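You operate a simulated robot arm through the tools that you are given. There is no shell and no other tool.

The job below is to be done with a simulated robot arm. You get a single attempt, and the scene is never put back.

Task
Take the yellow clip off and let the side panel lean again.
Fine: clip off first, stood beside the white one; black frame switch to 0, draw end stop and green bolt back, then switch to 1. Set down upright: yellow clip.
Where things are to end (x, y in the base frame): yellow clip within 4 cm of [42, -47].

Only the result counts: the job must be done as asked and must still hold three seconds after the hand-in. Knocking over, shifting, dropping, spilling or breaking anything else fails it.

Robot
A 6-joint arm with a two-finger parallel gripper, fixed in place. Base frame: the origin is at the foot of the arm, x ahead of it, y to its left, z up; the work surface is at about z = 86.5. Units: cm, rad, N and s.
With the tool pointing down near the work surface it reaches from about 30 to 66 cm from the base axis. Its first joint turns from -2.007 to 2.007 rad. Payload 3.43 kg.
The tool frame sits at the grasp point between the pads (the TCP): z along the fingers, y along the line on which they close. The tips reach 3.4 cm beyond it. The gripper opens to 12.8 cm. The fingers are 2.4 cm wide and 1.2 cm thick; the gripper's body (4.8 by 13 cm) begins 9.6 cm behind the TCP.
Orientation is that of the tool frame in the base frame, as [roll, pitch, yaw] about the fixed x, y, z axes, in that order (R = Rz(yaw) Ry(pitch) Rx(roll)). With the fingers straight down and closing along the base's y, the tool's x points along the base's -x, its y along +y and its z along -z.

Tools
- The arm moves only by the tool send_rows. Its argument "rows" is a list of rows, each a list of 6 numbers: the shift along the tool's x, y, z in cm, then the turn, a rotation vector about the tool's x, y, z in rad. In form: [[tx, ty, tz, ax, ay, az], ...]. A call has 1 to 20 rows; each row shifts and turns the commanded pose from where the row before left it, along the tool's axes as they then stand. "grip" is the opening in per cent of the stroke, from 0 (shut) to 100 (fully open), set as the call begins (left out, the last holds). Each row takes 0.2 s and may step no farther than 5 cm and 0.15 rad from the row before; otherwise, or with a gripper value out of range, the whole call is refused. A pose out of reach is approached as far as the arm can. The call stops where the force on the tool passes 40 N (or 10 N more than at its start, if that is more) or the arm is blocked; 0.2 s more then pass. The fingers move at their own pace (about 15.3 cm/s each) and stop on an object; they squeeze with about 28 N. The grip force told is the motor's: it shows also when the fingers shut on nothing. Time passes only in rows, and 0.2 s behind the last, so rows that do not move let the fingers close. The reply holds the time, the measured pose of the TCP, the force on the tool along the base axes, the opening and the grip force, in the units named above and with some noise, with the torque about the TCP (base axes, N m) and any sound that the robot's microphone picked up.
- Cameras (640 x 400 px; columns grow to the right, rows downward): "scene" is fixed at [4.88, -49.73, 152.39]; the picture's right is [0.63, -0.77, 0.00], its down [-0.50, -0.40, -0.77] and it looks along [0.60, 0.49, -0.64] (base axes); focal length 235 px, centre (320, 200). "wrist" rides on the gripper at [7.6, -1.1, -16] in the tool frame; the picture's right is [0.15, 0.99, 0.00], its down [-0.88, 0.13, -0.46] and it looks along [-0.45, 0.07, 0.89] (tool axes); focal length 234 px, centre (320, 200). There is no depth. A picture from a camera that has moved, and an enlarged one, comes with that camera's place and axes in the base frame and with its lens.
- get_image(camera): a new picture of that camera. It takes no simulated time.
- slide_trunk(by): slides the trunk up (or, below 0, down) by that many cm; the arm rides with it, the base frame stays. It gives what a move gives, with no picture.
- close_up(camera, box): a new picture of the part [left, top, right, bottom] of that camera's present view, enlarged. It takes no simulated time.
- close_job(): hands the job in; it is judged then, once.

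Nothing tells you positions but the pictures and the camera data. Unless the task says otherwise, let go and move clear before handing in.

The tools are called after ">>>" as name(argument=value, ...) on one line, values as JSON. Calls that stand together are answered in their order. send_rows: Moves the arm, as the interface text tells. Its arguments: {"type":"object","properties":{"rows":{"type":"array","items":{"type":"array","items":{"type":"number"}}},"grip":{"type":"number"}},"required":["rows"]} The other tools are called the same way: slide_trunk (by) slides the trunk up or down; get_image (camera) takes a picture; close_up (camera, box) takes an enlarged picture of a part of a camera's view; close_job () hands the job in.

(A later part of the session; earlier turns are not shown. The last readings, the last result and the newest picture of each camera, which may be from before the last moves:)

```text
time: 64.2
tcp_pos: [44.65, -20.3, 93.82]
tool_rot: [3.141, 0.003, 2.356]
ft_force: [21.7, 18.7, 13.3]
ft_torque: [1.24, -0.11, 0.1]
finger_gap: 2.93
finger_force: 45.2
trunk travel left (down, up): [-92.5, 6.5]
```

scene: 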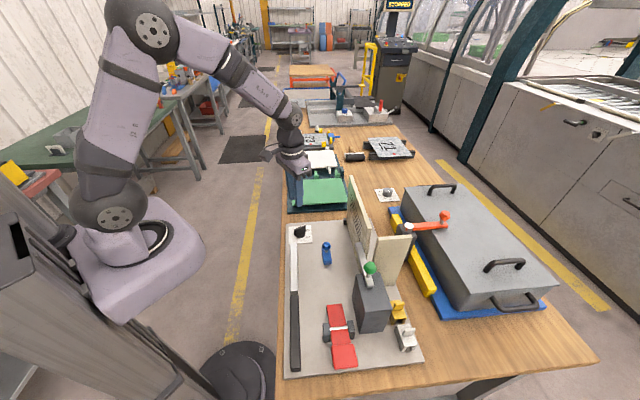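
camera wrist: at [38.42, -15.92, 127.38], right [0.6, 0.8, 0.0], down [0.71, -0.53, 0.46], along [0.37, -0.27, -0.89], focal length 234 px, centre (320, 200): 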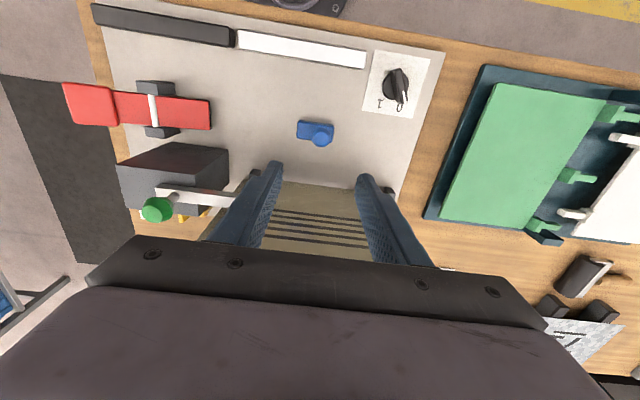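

The original position is its forward limit, so back means +u. I'll draw it back until it stops.

>>> send_rows(rows=[[-0.1, 0.5, -0.05, 0, 0, 0], [0, 0.5, 0, 0, 0, 0], [0, 0.5, 0, 0, 0, 0], [0, 0.5, 0, 0, 0, 0], [0, 0.5, 0, 0, 0, 0], [0, 0.5, 0, 0, 0, 0], [0, 0.5, 0, 0, 0, 0], [0, 0.5, 0, 0, 0, 0], [0, 0, 0, 0, 0, 0]])

>>> close_up(camera="scene", box=[290, 200, 370, 270])

```text
time: 66.2
tcp_pos: [47.05, -17.81, 93.82]
tool_rot: [-3.14, -0.002, 2.356]
ft_force: [-3.9, 3.4, -10.2]
ft_torque: [0.26, 0.26, -0.04]
finger_gap: 2.93
finger_force: 45.3
trunk travel left (down, up): [-92.5, 6.5]
```

```text
5.71 times, centred on (330, 235) of scene
camera zoom: at [4.88, -49.73, 152.39], right [0.63, -0.77, 0.0], down [-0.5, -0.4, -0.77], along [0.6, 0.49, -0.64], focal length 1341 px, centre (263, 0)
```

zoom: 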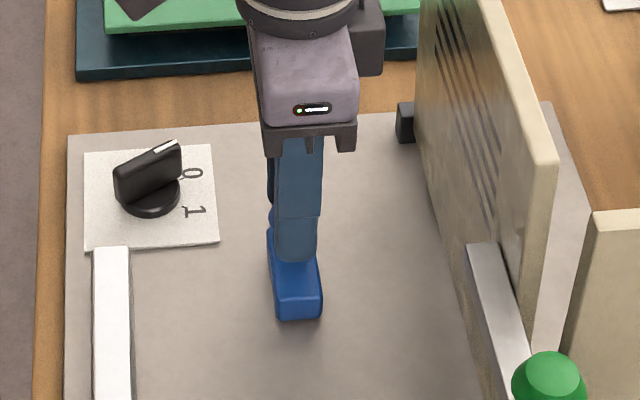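

>>> send_rows(rows=[[0.05, 0.5, 0.08, 0, 0, 0], [0, 0.5, 0, 0, 0, 0], [0, 0.5, 0, 0, 0, 0], [0, 0.5, 0, 0, 0, 0], [0, 0.5, 0, 0, 0, 0], [0, 0.5, 0, 0, 0, 0], [0, 0.5, 0, 0, 0, 0], [0, 0.5, 0, 0, 0, 0], [0, 0, 0, 0, 0, 0]])

>>> close_up(camera="scene", box=[290, 200, 370, 270])

```text
time: 68.2
tcp_pos: [50.1, -15.04, 93.9]
tool_rot: [-3.14, -0.002, 2.354]
ft_force: [-7.4, 6.9, -14.5]
ft_torque: [-0.42, -0.6, 0.01]
finger_gap: 2.94
finger_force: 44.7
trunk travel left (down, up): [-92.5, 6.5]
```

```text
5.71 times, centred on (330, 235) of scene
camera zoom: at [4.88, -49.73, 152.39], right [0.63, -0.77, 0.0], down [-0.5, -0.4, -0.77], along [0.6, 0.49, -0.64], focal length 1341 px, centre (263, 0)
```

zoom: 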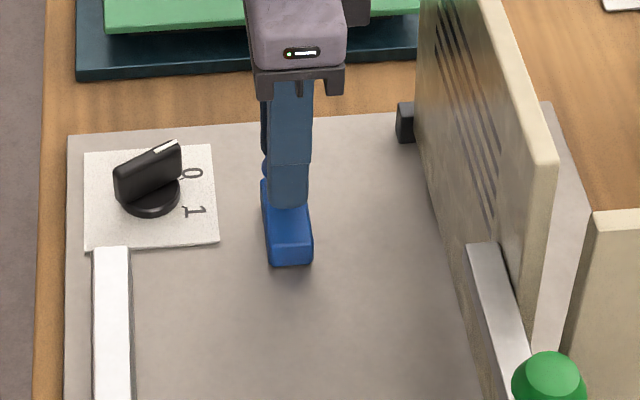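

>>> send_rows(rows=[[0.12, 0.5, 0.1, 0, 0, 0], [0, 0.5, 0, 0, 0, 0], [0, 0.5, 0, 0, 0, 0], [0, 0.5, 0, 0, 0, 0], [0, 0.5, 0, 0, 0, 0], [0, 0.5, 0, 0, 0, 0], [0, 0, 0, 0, 0, 0]])

>>> close_up(camera="scene", box=[290, 200, 370, 270])

```text
time: 69.8
tcp_pos: [52.07, -12.86, 93.95]
tool_rot: [-3.141, 0.001, 2.354]
ft_force: [-2.7, 2.8, 0.2]
ft_torque: [-0.37, -0.39, 0.0]
finger_gap: 2.93
finger_force: 45.0
trunk travel left (down, up): [-92.5, 6.5]
```

```text
5.71 times, centred on (330, 235) of scene
camera zoom: at [4.88, -49.73, 152.39], right [0.63, -0.77, 0.0], down [-0.5, -0.4, -0.77], along [0.6, 0.49, -0.64], focal length 1341 px, centre (263, 0)
```

zoom: 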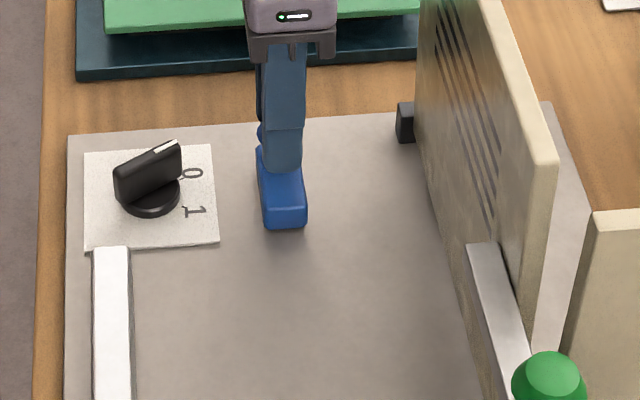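

>>> send_rows(rows=[[0, 0.4, 0, 0, 0, 0], [0, 0.4, 0, 0, 0, 0], [0, 0.4, 0, 0, 0, 0], [0, 0, 0, 0, 0, 0]])

>>> close_up(camera="wrist", box=[200, 100, 440, 250])

```text
time: 70.8
tcp_pos: [52.88, -12.08, 93.92]
tool_rot: [3.14, 0.002, 2.355]
ft_force: [-0.2, 0.2, 6.5]
ft_torque: [0.13, 0.22, 0.02]
finger_gap: 2.95
finger_force: 44.9
trunk travel left (down, up): [-92.5, 6.5]
```

```text
2.67 times, centred on (320, 175) of wrist
camera zoom: at [46.76, -7.52, 109.87], right [0.6, 0.8, 0.0], down [0.71, -0.53, 0.46], along [0.37, -0.27, -0.89], focal length 624 px, centre (320, 267)
```

zoom: 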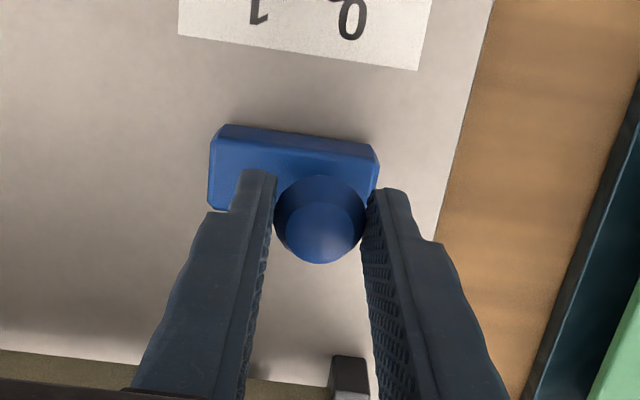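

>>> send_rows(rows=[[0, 0.3, 0, 0, 0, 0], [0, 0.3, 0, 0, 0, 0], [0, 0.3, 0, 0, 0, 0], [0, 0, 0, 0, 0, 0]])

>>> close_up(camera="wrist", box=[200, 100, 440, 250])

```text
time: 71.8
tcp_pos: [52.96, -12.04, 93.97]
tool_rot: [-3.139, -0.002, 2.357]
ft_force: [-18.5, -28.0, 14.5]
ft_torque: [-0.55, 0.71, -0.19]
finger_gap: 2.94
finger_force: 45.1
trunk travel left (down, up): [-92.5, 6.5]
```

```text
2.67 times, centred on (320, 175) of wrist
camera zoom: at [46.95, -7.41, 109.89], right [0.6, 0.8, 0.0], down [0.72, -0.53, 0.45], along [0.36, -0.27, -0.89], focal length 624 px, centre (320, 267)
```

zoom: 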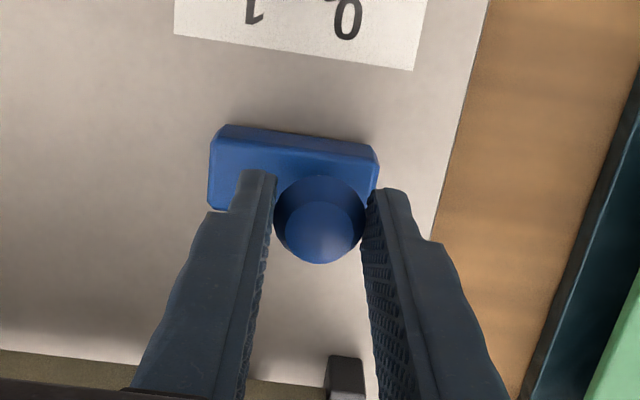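

The blue end stop has reached its back limit after about 12 cm of travel. I'll relax the pull, release it and rise.

>>> send_rows(rows=[[0, -0.4, 0, 0, 0, 0], [0, -0.4, 0, 0, 0, 0], [0, 0, 0, 0, 0, 0]])

>>> send_rows(rows=[[0, 0, 0, 0, 0, 0], [0, 0, 0, 0, 0, 0], [0, 0, -2, 0, 0, 0], [0, 0, -4, 0, 0, 0], [0, 0, -4, 0, 0, 0], [0, 0, -4, 0, 0, 0], [0, 0, -4, 0, 0, 0], [0, 0, -4, 0, 0, 0], [0, 0, 0, 0, 0, 0]], grip=38)

>>> get_image(camera="scene")

>>> get_image(camera="wrist")

```text
time: 72.6
tcp_pos: [52.94, -12.12, 93.82]
tool_rot: [3.139, 0.003, 2.356]
ft_force: [-4.0, -5.3, 12.2]
ft_torque: [0.11, 0.11, 0.24]
finger_gap: 2.92
finger_force: 44.7
trunk travel left (down, up): [-92.5, 6.5]
```

```text
time: 74.6
tcp_pos: [53.24, -11.71, 115.86]
tool_rot: [3.141, 0.0, 2.355]
ft_force: [-0.4, 0.0, 0.7]
ft_torque: [0.01, 0.0, -0.02]
finger_gap: 4.86
finger_force: 0.0
trunk travel left (down, up): [-92.5, 6.5]
```

```text
taken
```

scene: 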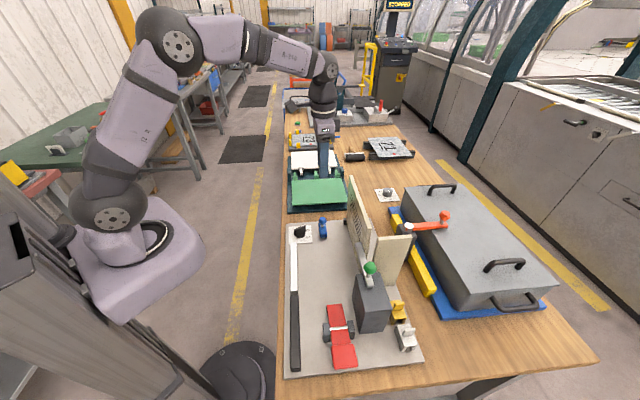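

```text
taken
camera wrist: at [47.14, -7.12, 131.9], right [0.6, 0.8, 0.0], down [0.71, -0.53, 0.45], along [0.36, -0.27, -0.89], focal length 234 px, centre (320, 200)
```

wrist: 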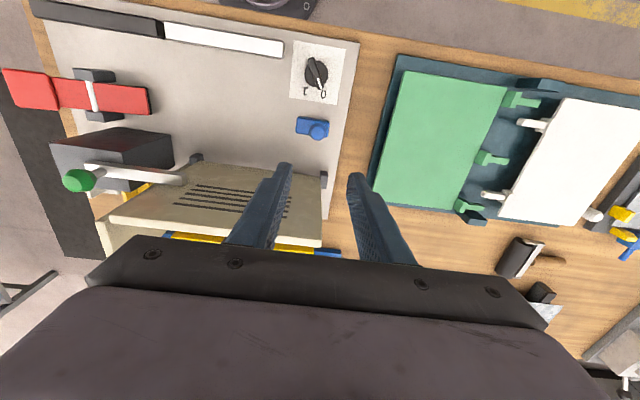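

The end stop is fully back at the far end. Next is the green bolt knob near (38, -38.5, 104), so I'll move above it.

>>> send_rows(rows=[[0, -3.7, -2, 0, 0, 0], [0, -3.7, 0, 0, 0, 0], [0, -3.7, 0, 0, 0, 0], [0, -3.7, 0, 0, 0, 0], [-1, -3.7, 0, 0, 0, 0], [-1.8, -3.7, 0, 0, 0, 0], [-1.8, -3.7, 0, 0, 0, 0], [-1.8, -3.7, 0, 0, 0, 0], [-1.8, 0, 0, 0, 0, 0], [0, 0, 0, 0, 0, 0]])

>>> close_up(camera="wrist", box=[240, 100, 400, 200])

>>> close_up(camera="scene", box=[320, 200, 440, 300])

```text
time: 76.8
tcp_pos: [37.72, -38.86, 117.81]
tool_rot: [3.141, 0.002, 2.357]
ft_force: [0.6, 0.3, -0.5]
ft_torque: [0.0, -0.07, 0.02]
finger_gap: 4.85
finger_force: 0.0
trunk travel left (down, up): [-92.5, 6.5]
```

```text
4.00 times, centred on (320, 150) of wrist
camera zoom: at [31.64, -34.35, 133.81], right [0.6, 0.8, 0.0], down [0.71, -0.53, 0.46], along [0.37, -0.27, -0.89], focal length 937 px, centre (320, 400)
```

zoom: 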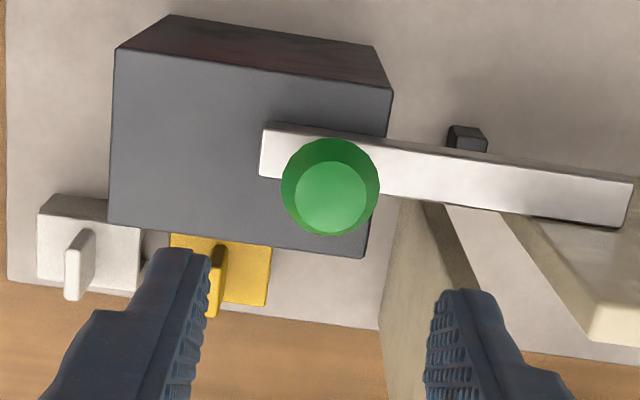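

```text
4.00 times, centred on (380, 250) of scene
camera zoom: at [4.88, -49.73, 152.39], right [0.63, -0.77, 0.0], down [-0.5, -0.4, -0.77], along [0.6, 0.49, -0.64], focal length 939 px, centre (80, 0)
```

zoom: 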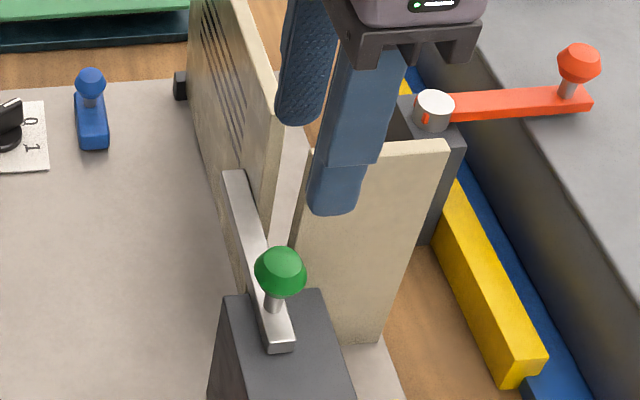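

>>> send_rows(rows=[[0.1, 0.36, 3, 0, 0, 0], [0, 0, 3, 0, 0, 0], [0, 0, 1.8, 0, 0, 0], [0, 0, 0, 0, 0, 0]])

>>> close_up(camera="wrist", box=[240, 110, 400, 210])

>>> close_up(camera="scene", box=[330, 220, 410, 300])

```text
time: 77.8
tcp_pos: [38.04, -38.63, 109.91]
tool_rot: [3.141, 0.0, 2.358]
ft_force: [-0.4, 0.7, -0.5]
ft_torque: [0.0, 0.0, 0.04]
finger_gap: 4.85
finger_force: 0.1
trunk travel left (down, up): [-92.5, 6.5]
```

```text
4.00 times, centred on (320, 160) of wrist
camera zoom: at [31.91, -34.1, 125.85], right [0.6, 0.8, 0.0], down [0.71, -0.53, 0.46], along [0.37, -0.27, -0.89], focal length 937 px, centre (320, 360)
```

zoom: 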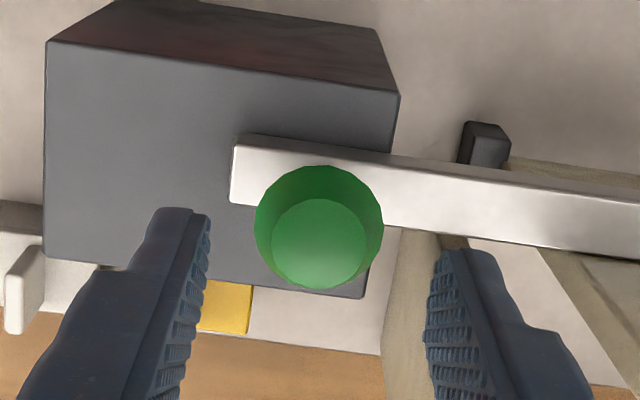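

```text
5.00 times, centred on (370, 260) of scene
camera zoom: at [4.88, -49.73, 152.39], right [0.63, -0.77, 0.0], down [-0.5, -0.4, -0.77], along [0.6, 0.49, -0.64], focal length 1173 px, centre (70, -100)
```

zoom: 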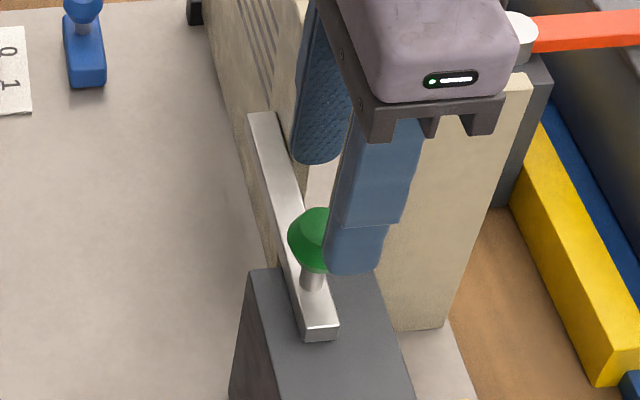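

>>> send_rows(rows=[[0.3, 0, 1.2, 0, 0, 0], [0, 0, 1.2, 0, 0, 0], [0, 0, 1.0, 0, 0, 0], [0, 0, 0, 0, 0, 0]])

>>> close_up(camera="wrist", box=[240, 110, 400, 210])

>>> close_up(camera="scene", box=[330, 220, 410, 300])

```text
time: 78.8
tcp_pos: [37.82, -38.19, 106.4]
tool_rot: [-3.14, 0.0, 2.356]
ft_force: [1.3, -0.1, 0.7]
ft_torque: [0.02, -0.03, -0.04]
finger_gap: 4.84
finger_force: 0.0
trunk travel left (down, up): [-92.5, 6.5]
```

```text
4.00 times, centred on (320, 160) of wrist
camera zoom: at [31.68, -33.63, 122.52], right [0.6, 0.8, 0.0], down [0.71, -0.53, 0.46], along [0.37, -0.27, -0.89], focal length 937 px, centre (320, 360)
```

zoom: 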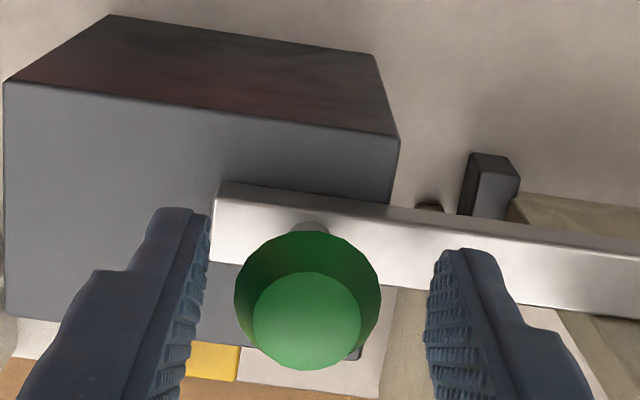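

```text
5.00 times, centred on (370, 260) of scene
camera zoom: at [4.88, -49.73, 152.39], right [0.63, -0.77, 0.0], down [-0.5, -0.4, -0.77], along [0.6, 0.49, -0.64], focal length 1173 px, centre (70, -100)
```

zoom: 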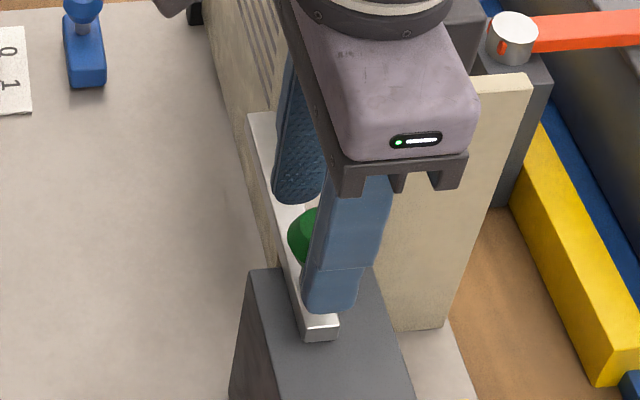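

>>> send_rows(rows=[[0, -0.22, 0, 0, 0, 0], [0, 0, 0.2, 0, 0, 0]])

>>> send_rows(rows=[[0, 0, 0, 0, 0, 0], [0, 0, 0, 0, 0, 0], [0, 0, 0, 0, 0, 0]], grip=0)

>>> close_up(camera="wrist", box=[240, 110, 400, 210])

```text
time: 79.4
tcp_pos: [37.65, -38.35, 106.44]
tool_rot: [3.141, -0.001, 2.356]
ft_force: [-0.5, 0.1, -0.5]
ft_torque: [-0.01, -0.01, 0.02]
finger_gap: 4.85
finger_force: 0.1
trunk travel left (down, up): [-92.5, 6.5]
```

```text
time: 80.2
tcp_pos: [37.62, -38.37, 106.42]
tool_rot: [-3.141, 0.001, 2.357]
ft_force: [-1.1, -1.5, 0.0]
ft_torque: [-0.14, -0.04, -0.01]
finger_gap: 3.11
finger_force: 44.8
trunk travel left (down, up): [-92.5, 6.5]
```

```text
4.00 times, centred on (320, 160) of wrist
camera zoom: at [31.55, -33.8, 122.36], right [0.6, 0.8, 0.0], down [0.71, -0.53, 0.46], along [0.37, -0.27, -0.89], focal length 937 px, centre (320, 360)
```

zoom: 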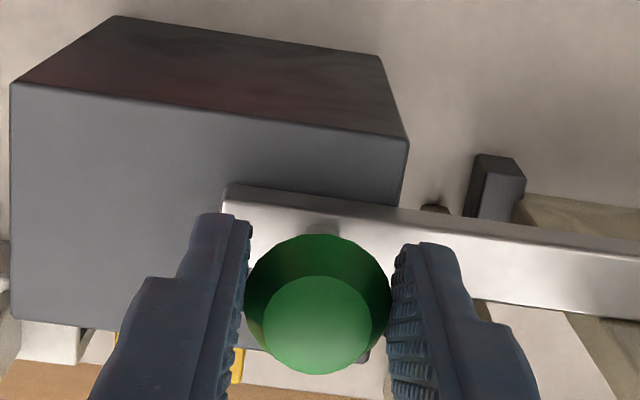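

Good grip on the green knob. I'll draw it back along -u in small steps.

>>> send_rows(rows=[[0, -0.3, 0, 0, 0, 0], [0, -0.4, 0, 0, 0, 0], [0, -0.4, 0, 0, 0, 0], [0, -0.4, 0, 0, 0, 0], [0, 0, 0, 0, 0, 0]])

>>> close_up(camera="scene", box=[310, 200, 430, 300])

```text
time: 81.4
tcp_pos: [36.67, -39.33, 106.45]
tool_rot: [-3.14, -0.002, 2.357]
ft_force: [-0.2, 1.0, -3.8]
ft_torque: [0.01, 0.0, 0.02]
finger_gap: 3.11
finger_force: 44.9
trunk travel left (down, up): [-92.5, 6.5]
```

```text
4.00 times, centred on (370, 250) of scene
camera zoom: at [4.88, -49.73, 152.39], right [0.63, -0.77, 0.0], down [-0.5, -0.4, -0.77], along [0.6, 0.49, -0.64], focal length 939 px, centre (120, 0)
```

zoom: 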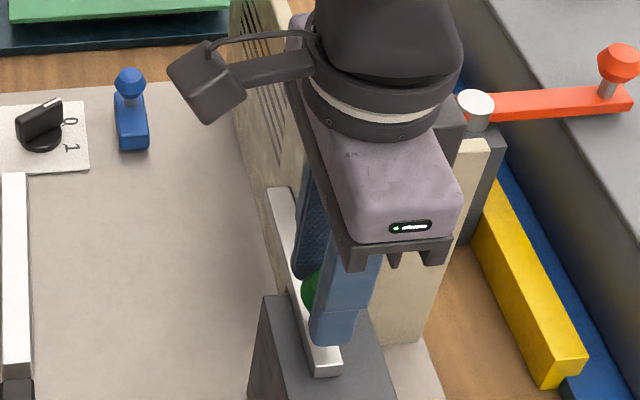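

>>> send_rows(rows=[[0, -0.5, 0, 0, 0, 0], [0, -0.5, 0, 0, 0, 0], [0, -0.5, 0, 0, 0, 0], [0, -0.5, 0, 0, 0, 0], [0, 0, 0, 0, 0, 0]])

>>> close_up(camera="scene", box=[310, 200, 430, 300])

```text
time: 82.6
tcp_pos: [35.21, -40.75, 106.43]
tool_rot: [3.141, -0.002, 2.357]
ft_force: [-2.0, 1.0, -10.3]
ft_torque: [-0.22, -0.21, -0.02]
finger_gap: 3.11
finger_force: 44.8
trunk travel left (down, up): [-92.5, 6.5]
```

```text
4.00 times, centred on (370, 250) of scene
camera zoom: at [4.88, -49.73, 152.39], right [0.63, -0.77, 0.0], down [-0.5, -0.4, -0.77], along [0.6, 0.49, -0.64], focal length 939 px, centre (120, 0)
```

zoom: 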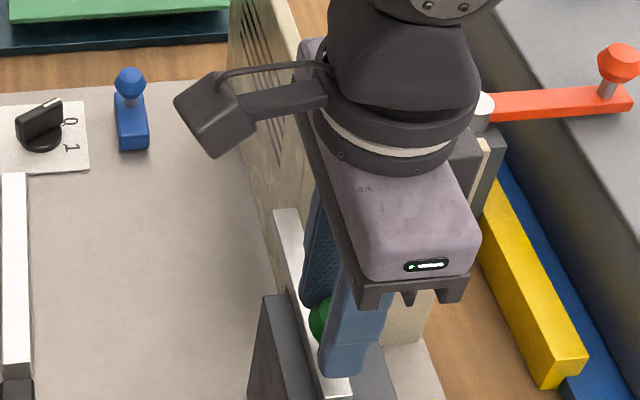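

>>> send_rows(rows=[[0, -0.5, 0.08, 0, 0, 0], [0, -0.5, 0, 0, 0, 0], [0, -0.5, 0, 0, 0, 0], [0, -0.5, 0, 0, 0, 0], [0, 0, 0, 0, 0, 0]])

>>> close_up(camera="scene", box=[310, 200, 430, 300])

```text
time: 83.8
tcp_pos: [34.41, -41.74, 106.43]
tool_rot: [3.138, -0.002, 2.357]
ft_force: [23.7, 28.0, -2.5]
ft_torque: [0.45, -0.6, 0.43]
finger_gap: 3.1
finger_force: 44.7
trunk travel left (down, up): [-92.5, 6.5]
```

```text
4.00 times, centred on (370, 250) of scene
camera zoom: at [4.88, -49.73, 152.39], right [0.63, -0.77, 0.0], down [-0.5, -0.4, -0.77], along [0.6, 0.49, -0.64], focal length 939 px, centre (120, 0)
```

zoom: 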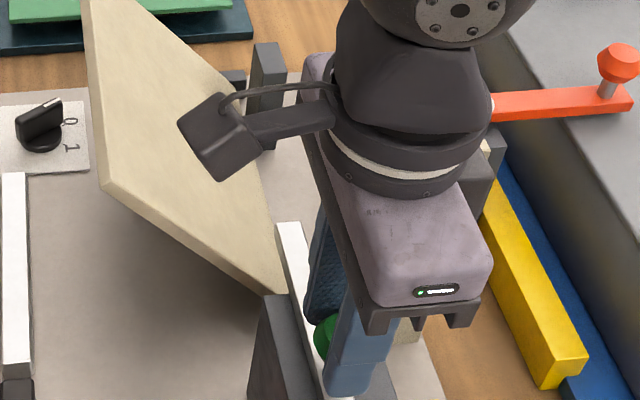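

The panel has tipped to its lean and the bolt is at its back limit. I'll relax, release and rise straight up.

>>> send_rows(rows=[[0, 0.4, 0, 0, 0, 0], [0, 0.4, 0, 0, 0, 0], [0, 0, 0, 0, 0, 0]])

>>> send_rows(rows=[[0, 0, 0, 0, 0, 0], [0, 0, 0, 0, 0, 0], [0, 0, -2, 0, 0, 0], [0, 0, -4, 0, 0, 0], [0, 0, -4, 0, 0, 0], [0, 0, -4, 0, 0, 0], [0, 0, 0, 0, 0, 0]], grip=40)

>>> get_image(camera="scene")

>>> get_image(camera="wrist")

>>> close_up(camera="scene", box=[280, 180, 440, 300])

```text
time: 84.6
tcp_pos: [34.43, -41.56, 106.24]
tool_rot: [-3.14, 0.0, 2.352]
ft_force: [8.0, 15.3, -6.4]
ft_torque: [0.38, -0.27, -0.11]
finger_gap: 3.12
finger_force: 45.0
trunk travel left (down, up): [-92.5, 6.5]
```

```text
time: 86.2
tcp_pos: [34.03, -41.49, 120.4]
tool_rot: [-3.141, 0.001, 2.357]
ft_force: [-0.2, 0.0, 0.2]
ft_torque: [-0.02, 0.02, 0.01]
finger_gap: 5.13
finger_force: 0.0
trunk travel left (down, up): [-92.5, 6.5]
```

```text
taken
```

scene: 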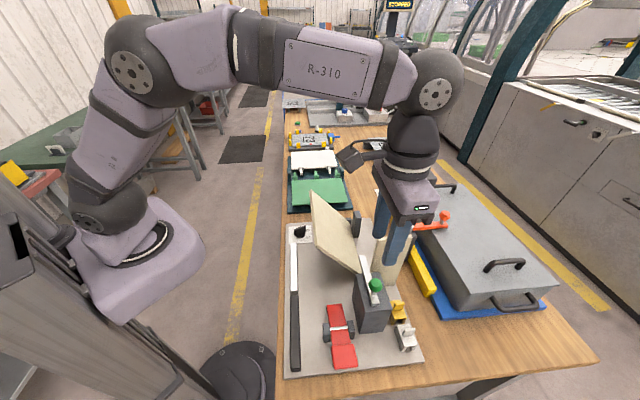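

```text
taken
camera wrist: at [27.96, -36.94, 136.45], right [0.6, 0.8, 0.0], down [0.71, -0.53, 0.46], along [0.37, -0.27, -0.89], focal length 234 px, centre (320, 200)
```

wrist: 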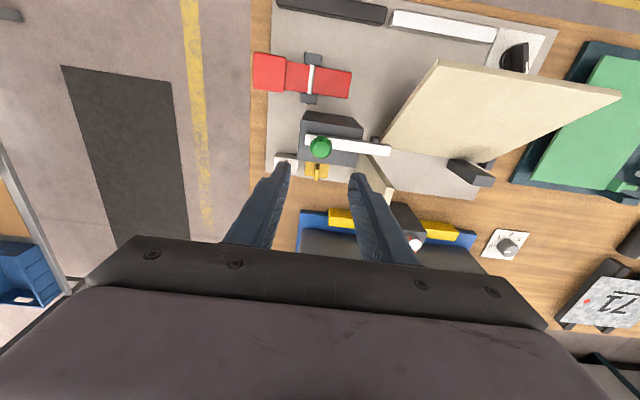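

```text
3.33 times, centred on (360, 240) of scene
camera zoom: at [4.88, -49.73, 152.39], right [0.63, -0.77, 0.0], down [-0.5, -0.4, -0.77], along [0.6, 0.49, -0.64], focal length 782 px, centre (187, 67)
```

zoom: 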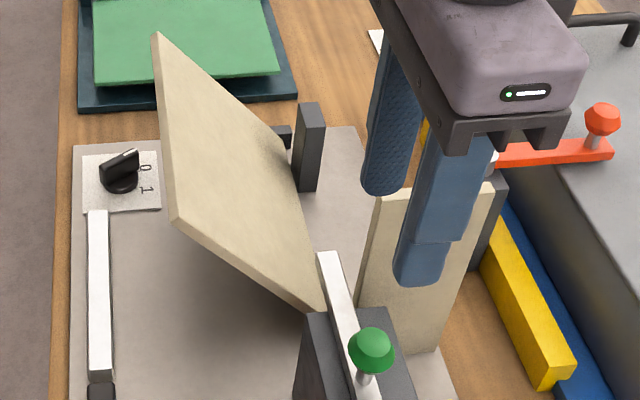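

The panel now leans with its top edge at roughly b ≈ 10 cm on the jig and z ≈ 104, close to the switch. I'll go to the switch with the tool tilted away from the panel so the gripper body stays clear.

>>> send_rows(rows=[[1.887, 3.57, 0, 0, 0, 0], [1.887, 3.57, 0, 0, 0, 0], [1.887, 3.57, 0, 0, 0, 0], [1.887, 3.57, 0, 0, 0, 0], [1.887, 3.57, 0, 0, 0, 0], [1.887, 3.57, 0, 0, 0, 0], [1.887, 3.57, 0, 0, 0, 0], [1.887, 3.57, 0, 0, 0, 0], [1.887, 3.57, 0, 0, 0, 0], [0, 0, 0, 0, 0, -0.131], [0, 0, 0, 0, 0, -0.131], [0, 0, 0, 0, 0, -0.131], [0, 0, 0, 0, 0, -0.132], [0, 0, 0, 0, -0.117, 0], [0, 0, 0, 0, -0.117, 0], [0, 0, 0, 0, -0.116, 0], [0, 0, 0, 0, 0, 0]], grip=30)

>>> get_image(camera="wrist")

>>> get_image(camera="scene")

```text
time: 89.8
tcp_pos: [45.03, -6.88, 120.22]
tool_rot: [3.141, 0.351, 2.881]
ft_force: [0.5, 0.3, -1.1]
ft_torque: [0.0, 0.0, 0.0]
finger_gap: 3.83
finger_force: 0.1
trunk travel left (down, up): [-92.5, 6.5]
```

```text
taken
camera wrist: at [32.66, -4.74, 132.66], right [0.12, 0.99, -0.05], down [0.68, -0.05, 0.73], along [0.72, -0.12, -0.68], focal length 234 px, centre (320, 200)
```

wrist: 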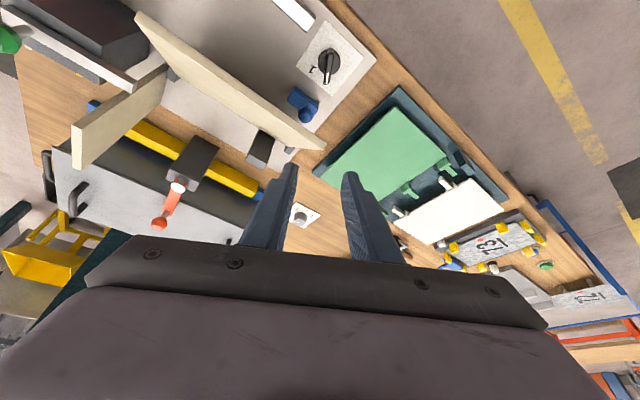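

```text
taken
```

scene: 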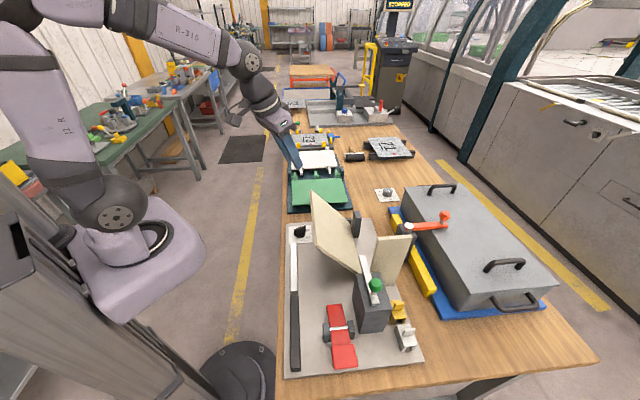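

>>> send_rows(rows=[[1.37, 0, 3.76, 0, 0, 0], [1.37, 0, 3.76, 0, 0, 0], [1.37, 0, 3.76, 0, 0, 0], [1.2, 0, 3.29, 0, 0, 0], [1.03, 0, 2.82, 0, 0, 0], [0, 0, 0, 0, 0, 0]])

>>> get_image(camera="wrist")

>>> close_up(camera="wrist", box=[240, 80, 400, 180])

>>> close_up(camera="scene", box=[270, 170, 380, 270])

```text
time: 91.2
tcp_pos: [44.81, -6.9, 101.68]
tool_rot: [3.141, 0.35, 2.882]
ft_force: [-1.1, -1.2, 0.4]
ft_torque: [-0.02, -0.03, -0.01]
finger_gap: 3.86
finger_force: 0.0
trunk travel left (down, up): [-92.5, 6.5]
```

```text
taken
camera wrist: at [32.43, -4.82, 114.18], right [0.12, 0.99, -0.05], down [0.68, -0.05, 0.73], along [0.72, -0.12, -0.68], focal length 234 px, centre (320, 200)
```

wrist: 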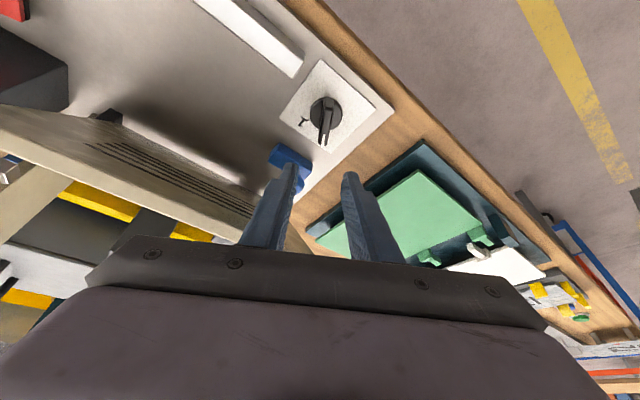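

```text
4.00 times, centred on (320, 130) of wrist
camera zoom: at [32.43, -4.82, 114.18], right [0.12, 0.99, -0.05], down [0.68, -0.05, 0.73], along [0.72, -0.12, -0.68], focal length 937 px, centre (320, 480)
```

zoom: 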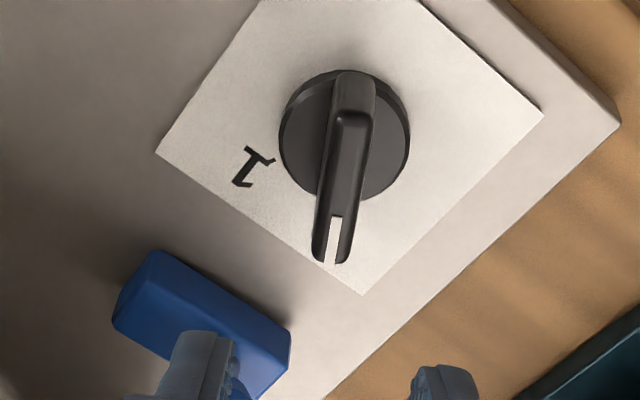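

```text
4.00 times, centred on (325, 220) of scene
camera zoom: at [4.88, -49.73, 152.39], right [0.63, -0.77, 0.0], down [-0.5, -0.4, -0.77], along [0.6, 0.49, -0.64], focal length 939 px, centre (300, 120)
```

zoom: 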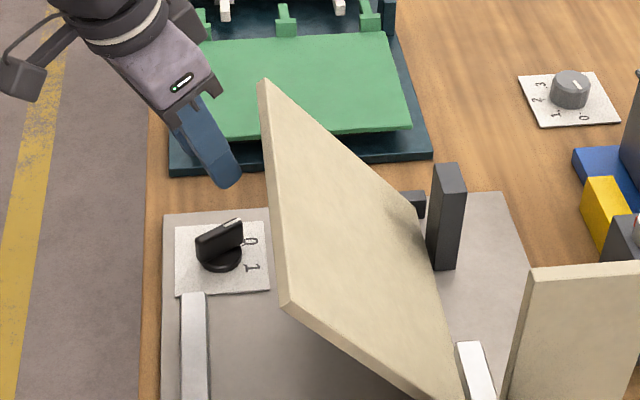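

>>> send_rows(rows=[[0.69, 0.2, 1.88, 0, 0, 0], [0.69, 0, 1.88, 0, 0, 0], [0.62, 0, 1.69, 0, 0, 0], [0, 0, 0, 0, 0, 0]])

>>> close_up(camera="wrist", box=[240, 110, 400, 210])

>>> close_up(camera="scene", box=[270, 190, 350, 260])

>>> get_image(camera="wrist")

```text
time: 92.2
tcp_pos: [44.95, -7.07, 97.68]
tool_rot: [-3.135, 0.348, 2.881]
ft_force: [0.0, 0.4, 0.8]
ft_torque: [0.01, 0.03, 0.03]
finger_gap: 3.83
finger_force: 0.1
out of reach, approached as far as the arm can: row 2, 3
trunk travel left (down, up): [-92.5, 6.5]
```

```text
4.00 times, centred on (320, 160) of wrist
camera zoom: at [32.65, -4.81, 110.1], right [0.12, 0.99, -0.06], down [0.68, -0.04, 0.73], along [0.72, -0.13, -0.68], focal length 937 px, centre (320, 360)
```

zoom: 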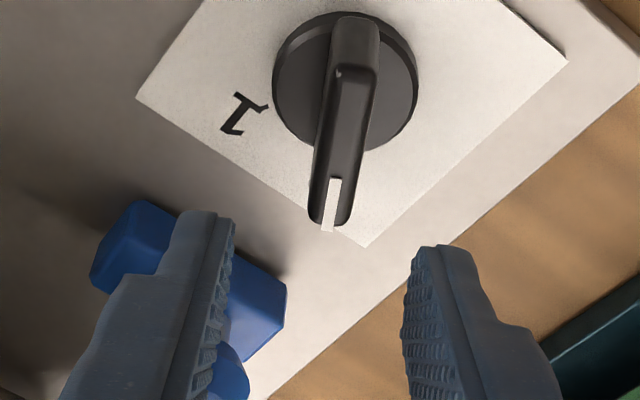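

```text
5.71 times, centred on (310, 225) of scene
camera zoom: at [4.88, -49.73, 152.39], right [0.63, -0.77, 0.0], down [-0.5, -0.4, -0.77], along [0.6, 0.49, -0.64], focal length 1341 px, centre (377, 57)
```

zoom: 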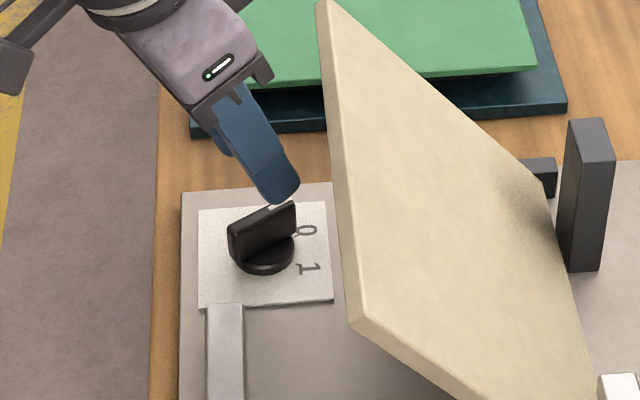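

```text
taken
camera wrist: at [32.65, -4.81, 110.1], right [0.12, 0.99, -0.06], down [0.68, -0.04, 0.73], along [0.72, -0.13, -0.68], focal length 234 px, centre (320, 200)
```

wrist: 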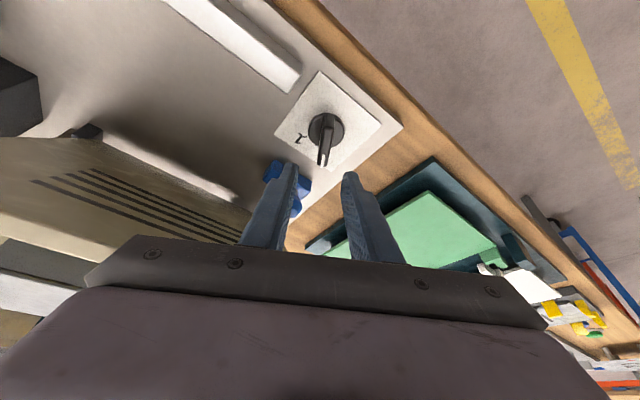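

Tilted this far, the arm runs into its inner reach limit. I'll cut the tilt to about 0.23 rad, which should still leave over 1 cm clear of the panel, and carry on.

>>> send_rows(rows=[[-0.69, 0, -1.88, 0, 0, 0], [0, 0, 0, 0, 0.12, 0], [0, 0, 0, 0, 0, 0]])

>>> close_up(camera="wrist", box=[240, 110, 400, 210])

>>> get_image(camera="scene")

```text
time: 93.0
tcp_pos: [45.17, -8.36, 98.63]
tool_rot: [-3.091, 0.314, 2.878]
ft_force: [1.1, -0.5, -0.2]
ft_torque: [0.0, -0.02, 0.0]
finger_gap: 3.82
finger_force: 0.1
out of reach, approached as far as the arm can: row 1, 2
trunk travel left (down, up): [-92.5, 6.5]
```

```text
4.00 times, centred on (320, 160) of wrist
camera zoom: at [33.43, -5.57, 111.49], right [0.14, 0.99, -0.09], down [0.71, -0.03, 0.7], along [0.69, -0.16, -0.71], focal length 937 px, centre (320, 360)
```

zoom: 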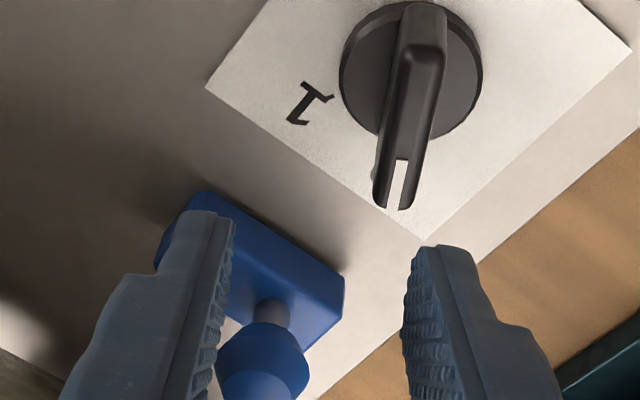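

```text
taken
```

scene: 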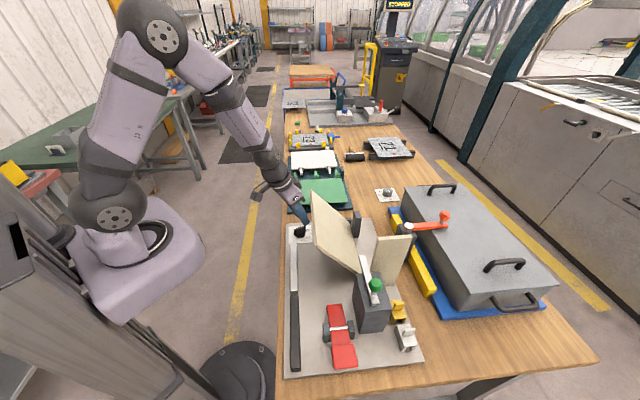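

The arm is drifting sideways near a joint limit, so I'll raise it back into free space before trying again.

>>> send_rows(rows=[[-0.68, 0, -2.92, 0, 0, 0], [-0.68, 0, -2.92, 0, 0, 0], [-0.68, 0, -2.92, 0, 0, 0], [0, 0, 0, 0, 0, 0], [0, 0, 0, 0, 0, 0]])

```text
time: 94.2
tcp_pos: [45.43, -7.41, 107.57]
tool_rot: [3.141, 0.231, 2.883]
ft_force: [0.4, -0.5, 0.1]
ft_torque: [-0.02, -0.02, -0.01]
finger_gap: 3.8
finger_force: 0.1
trunk travel left (down, up): [-92.5, 6.5]
```

>>> send_rows(rows=[[0.58, 0.46, -0.14, 0, 0, 0], [0, 0, 0, 0, 0, 0]])

>>> slide_trunk(by=-5)

>>> get_image(camera="scene")

```text
time: 94.8
tcp_pos: [44.79, -6.75, 107.51]
tool_rot: [3.141, 0.232, 2.881]
ft_force: [-0.5, 0.0, 0.3]
ft_torque: [0.01, 0.01, -0.01]
finger_gap: 3.85
finger_force: 0.0
trunk travel left (down, up): [-92.5, 6.5]
```

```text
time: 95.7
tcp_pos: [44.74, -6.71, 102.49]
tool_rot: [3.141, 0.231, 2.881]
ft_force: [0.4, -0.2, -0.4]
ft_torque: [0.0, -0.02, 0.02]
finger_gap: 3.83
finger_force: 0.1
trunk travel left (down, up): [-87.5, 11.5]
```

```text
taken
```

scene: 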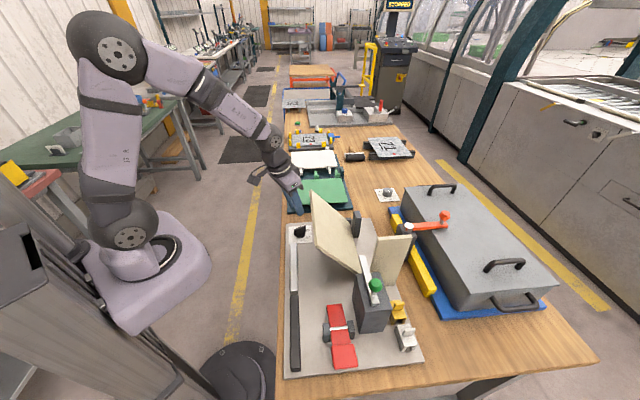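

Lowering the trunk carries the tool straight down, as I hoped. Another 4.5 cm and then I'll check the alignment.

>>> slide_trunk(by=-4.5)

>>> close_up(camera="wrist", box=[240, 110, 400, 210])

>>> close_up(camera="scene", box=[270, 170, 380, 260])

```text
time: 96.6
tcp_pos: [44.83, -6.7, 97.91]
tool_rot: [-3.14, 0.231, 2.881]
ft_force: [0.8, 0.2, -0.1]
ft_torque: [-0.04, 0.0, -0.03]
finger_gap: 3.84
finger_force: 0.1
trunk travel left (down, up): [-83.0, 16.0]
```

```text
4.00 times, centred on (320, 160) of wrist
camera zoom: at [33.96, -5.04, 111.83], right [0.12, 0.99, -0.03], down [0.76, -0.07, 0.64], along [0.64, -0.1, -0.76], focal length 937 px, centre (320, 360)
```

zoom: 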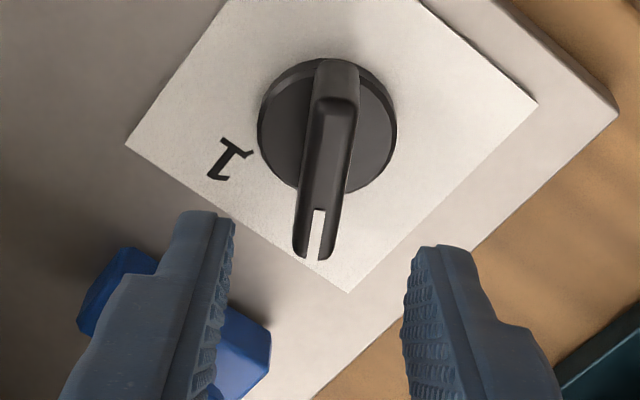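

```text
4.44 times, centred on (325, 215) of scene
camera zoom: at [4.88, -49.73, 152.39], right [0.63, -0.77, 0.0], down [-0.5, -0.4, -0.77], along [0.6, 0.49, -0.64], focal length 1043 px, centre (298, 133)
```

zoom: 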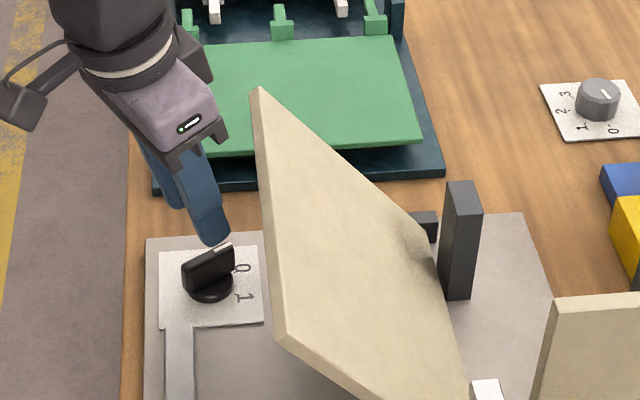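

>>> send_rows(rows=[[0.28, 0.12, 1.2, 0, 0, 0], [0.28, 0, 1.2, 0, 0, 0], [0.28, 0, 1.2, 0, 0, 0], [0, 0, 0, 0, 0, 0]])

>>> close_up(camera="wrist", box=[240, 110, 400, 210])

>>> close_up(camera="scene", box=[270, 180, 370, 260])

```text
time: 97.6
tcp_pos: [44.92, -6.64, 94.37]
tool_rot: [-3.141, 0.229, 2.881]
ft_force: [0.1, 0.1, 0.0]
ft_torque: [0.0, 0.02, 0.02]
finger_gap: 3.84
finger_force: 0.0
trunk travel left (down, up): [-83.0, 16.0]
```

```text
4.00 times, centred on (320, 160) of wrist
camera zoom: at [33.95, -4.89, 108.14], right [0.12, 0.99, -0.03], down [0.76, -0.07, 0.64], along [0.64, -0.1, -0.76], focal length 937 px, centre (320, 360)
```

zoom: 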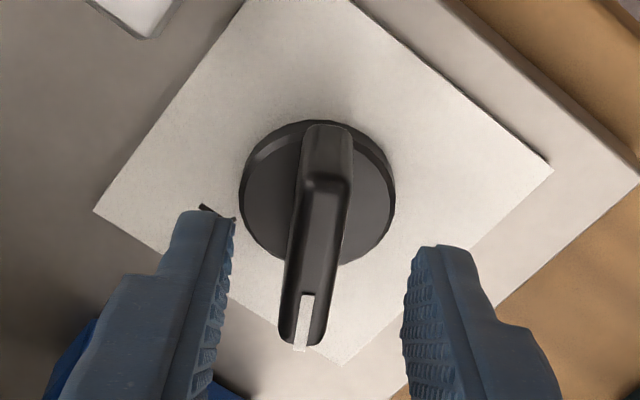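

```text
5.00 times, centred on (320, 220) of scene
camera zoom: at [4.88, -49.73, 152.39], right [0.63, -0.77, 0.0], down [-0.5, -0.4, -0.77], along [0.6, 0.49, -0.64], focal length 1173 px, centre (320, 100)
```

zoom: 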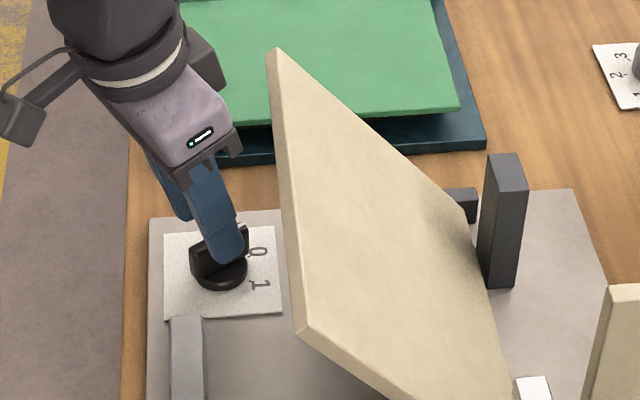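

>>> send_rows(rows=[[0.13, -0.12, 0.55, 0, 0, 0], [0, 0, 0, 0, 0, 0]])

>>> send_rows(rows=[[0, 0, 0, 0, 0, 0], [0, 0, 0, 0, 0, 0], [0, 0, 0, 0, 0, 0]], grip=0)

>>> close_up(camera="wrist", box=[240, 110, 400, 210])

```text
time: 98.2
tcp_pos: [44.85, -6.81, 93.77]
tool_rot: [-3.141, 0.23, 2.881]
ft_force: [0.0, 0.0, 0.1]
ft_torque: [0.0, -0.03, 0.0]
finger_gap: 3.85
finger_force: 0.1
trunk travel left (down, up): [-83.0, 16.0]
```

```text
time: 99.0
tcp_pos: [44.72, -6.74, 93.76]
tool_rot: [-3.141, 0.23, 2.88]
ft_force: [-1.0, -1.0, -2.7]
ft_torque: [-0.07, -0.14, -0.03]
finger_gap: 1.18
finger_force: 45.2
trunk travel left (down, up): [-83.0, 16.0]
```

```text
4.00 times, centred on (320, 160) of wrist
camera zoom: at [33.9, -5.02, 107.61], right [0.12, 0.99, -0.03], down [0.76, -0.07, 0.64], along [0.64, -0.1, -0.76], focal length 937 px, centre (320, 360)
```

zoom: 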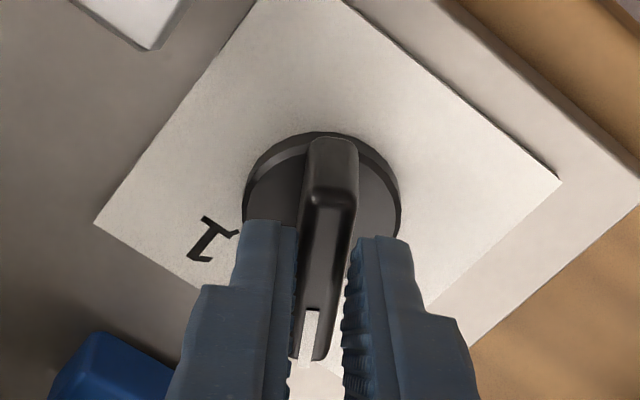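

The handle is gripped. I'll turn it clockwise about the vertical axis toward 1.

>>> send_rows(rows=[[0, 0.07, 0, 0.0199, 0, 0.0849], [0, 0.07, 0, 0.0199, 0, 0.0849], [0, 0.07, 0, 0.0199, 0, 0.0849], [0, 0.07, 0, 0.0199, 0, 0.0849], [0, 0, 0, 0, 0, 0]])

>>> close_up(camera="wrist", box=[200, 100, 440, 250])

>>> close_up(camera="scene", box=[270, 180, 370, 260])

```text
time: 100.2
tcp_pos: [44.9, -6.42, 93.7]
tool_rot: [-3.139, 0.231, 2.531]
ft_force: [-0.3, 10.4, -0.2]
ft_torque: [0.93, 0.8, 0.14]
finger_gap: 1.16
finger_force: 44.8
trunk travel left (down, up): [-83.0, 16.0]
```

```text
2.67 times, centred on (320, 175) of wrist
camera zoom: at [35.35, -0.97, 107.61], right [0.45, 0.89, -0.03], down [0.69, -0.32, 0.64], along [0.56, -0.31, -0.76], focal length 624 px, centre (320, 267)
```

zoom: 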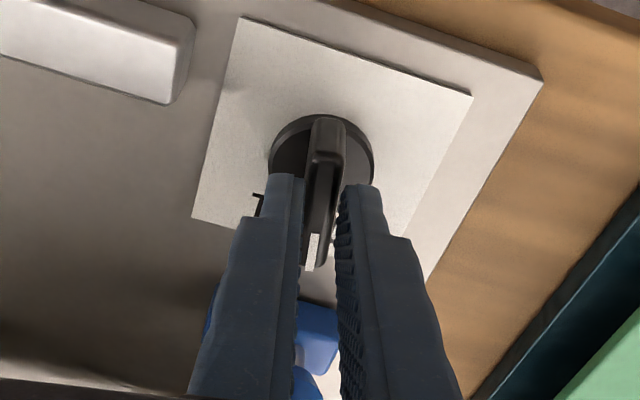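

```text
5.00 times, centred on (320, 220) of scene
camera zoom: at [4.88, -49.73, 152.39], right [0.63, -0.77, 0.0], down [-0.5, -0.4, -0.77], along [0.6, 0.49, -0.64], focal length 1173 px, centre (320, 100)
```

zoom: 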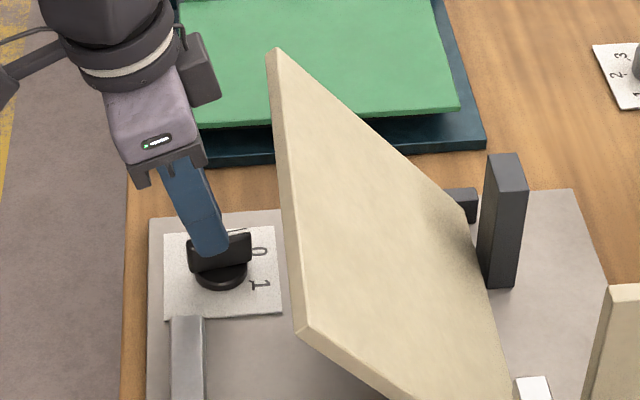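

>>> send_rows(rows=[[0.05, 0.17, 0, 0.0199, 0, 0.0849], [0, 0.07, 0, 0.0199, 0, 0.0849], [0, 0.07, 0, 0.0199, 0, 0.0849], [0, 0.07, 0, 0.0199, 0, 0.0849], [0, 0, 0, 0, 0, 0]])

>>> close_up(camera="wrist", box=[200, 100, 440, 250])

>>> close_up(camera="scene", box=[270, 180, 370, 260])

```text
time: 101.4
tcp_pos: [45.18, -6.07, 93.74]
tool_rot: [-3.141, 0.232, 2.183]
ft_force: [1.1, 12.7, 4.5]
ft_torque: [1.21, 0.49, 0.11]
finger_gap: 1.18
finger_force: 44.9
trunk travel left (down, up): [-83.0, 16.0]
```

```text
2.67 times, centred on (320, 175) of wrist
camera zoom: at [38.04, 2.3, 107.58], right [0.73, 0.69, -0.03], down [0.54, -0.54, 0.65], along [0.42, -0.49, -0.76], focal length 624 px, centre (320, 267)
```

zoom: 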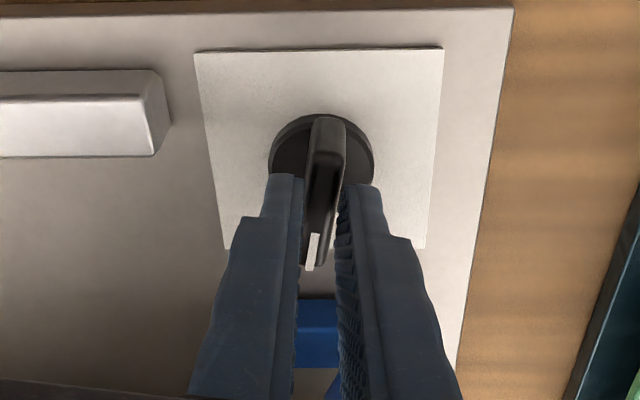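

```text
5.00 times, centred on (320, 220) of scene
camera zoom: at [4.88, -49.73, 152.39], right [0.63, -0.77, 0.0], down [-0.5, -0.4, -0.77], along [0.6, 0.49, -0.64], focal length 1173 px, centre (320, 100)
```

zoom: 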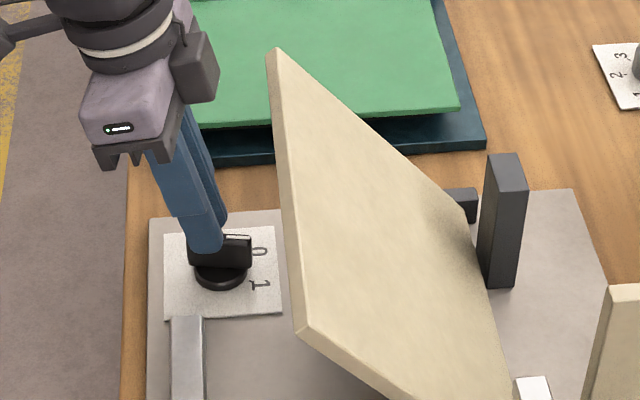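

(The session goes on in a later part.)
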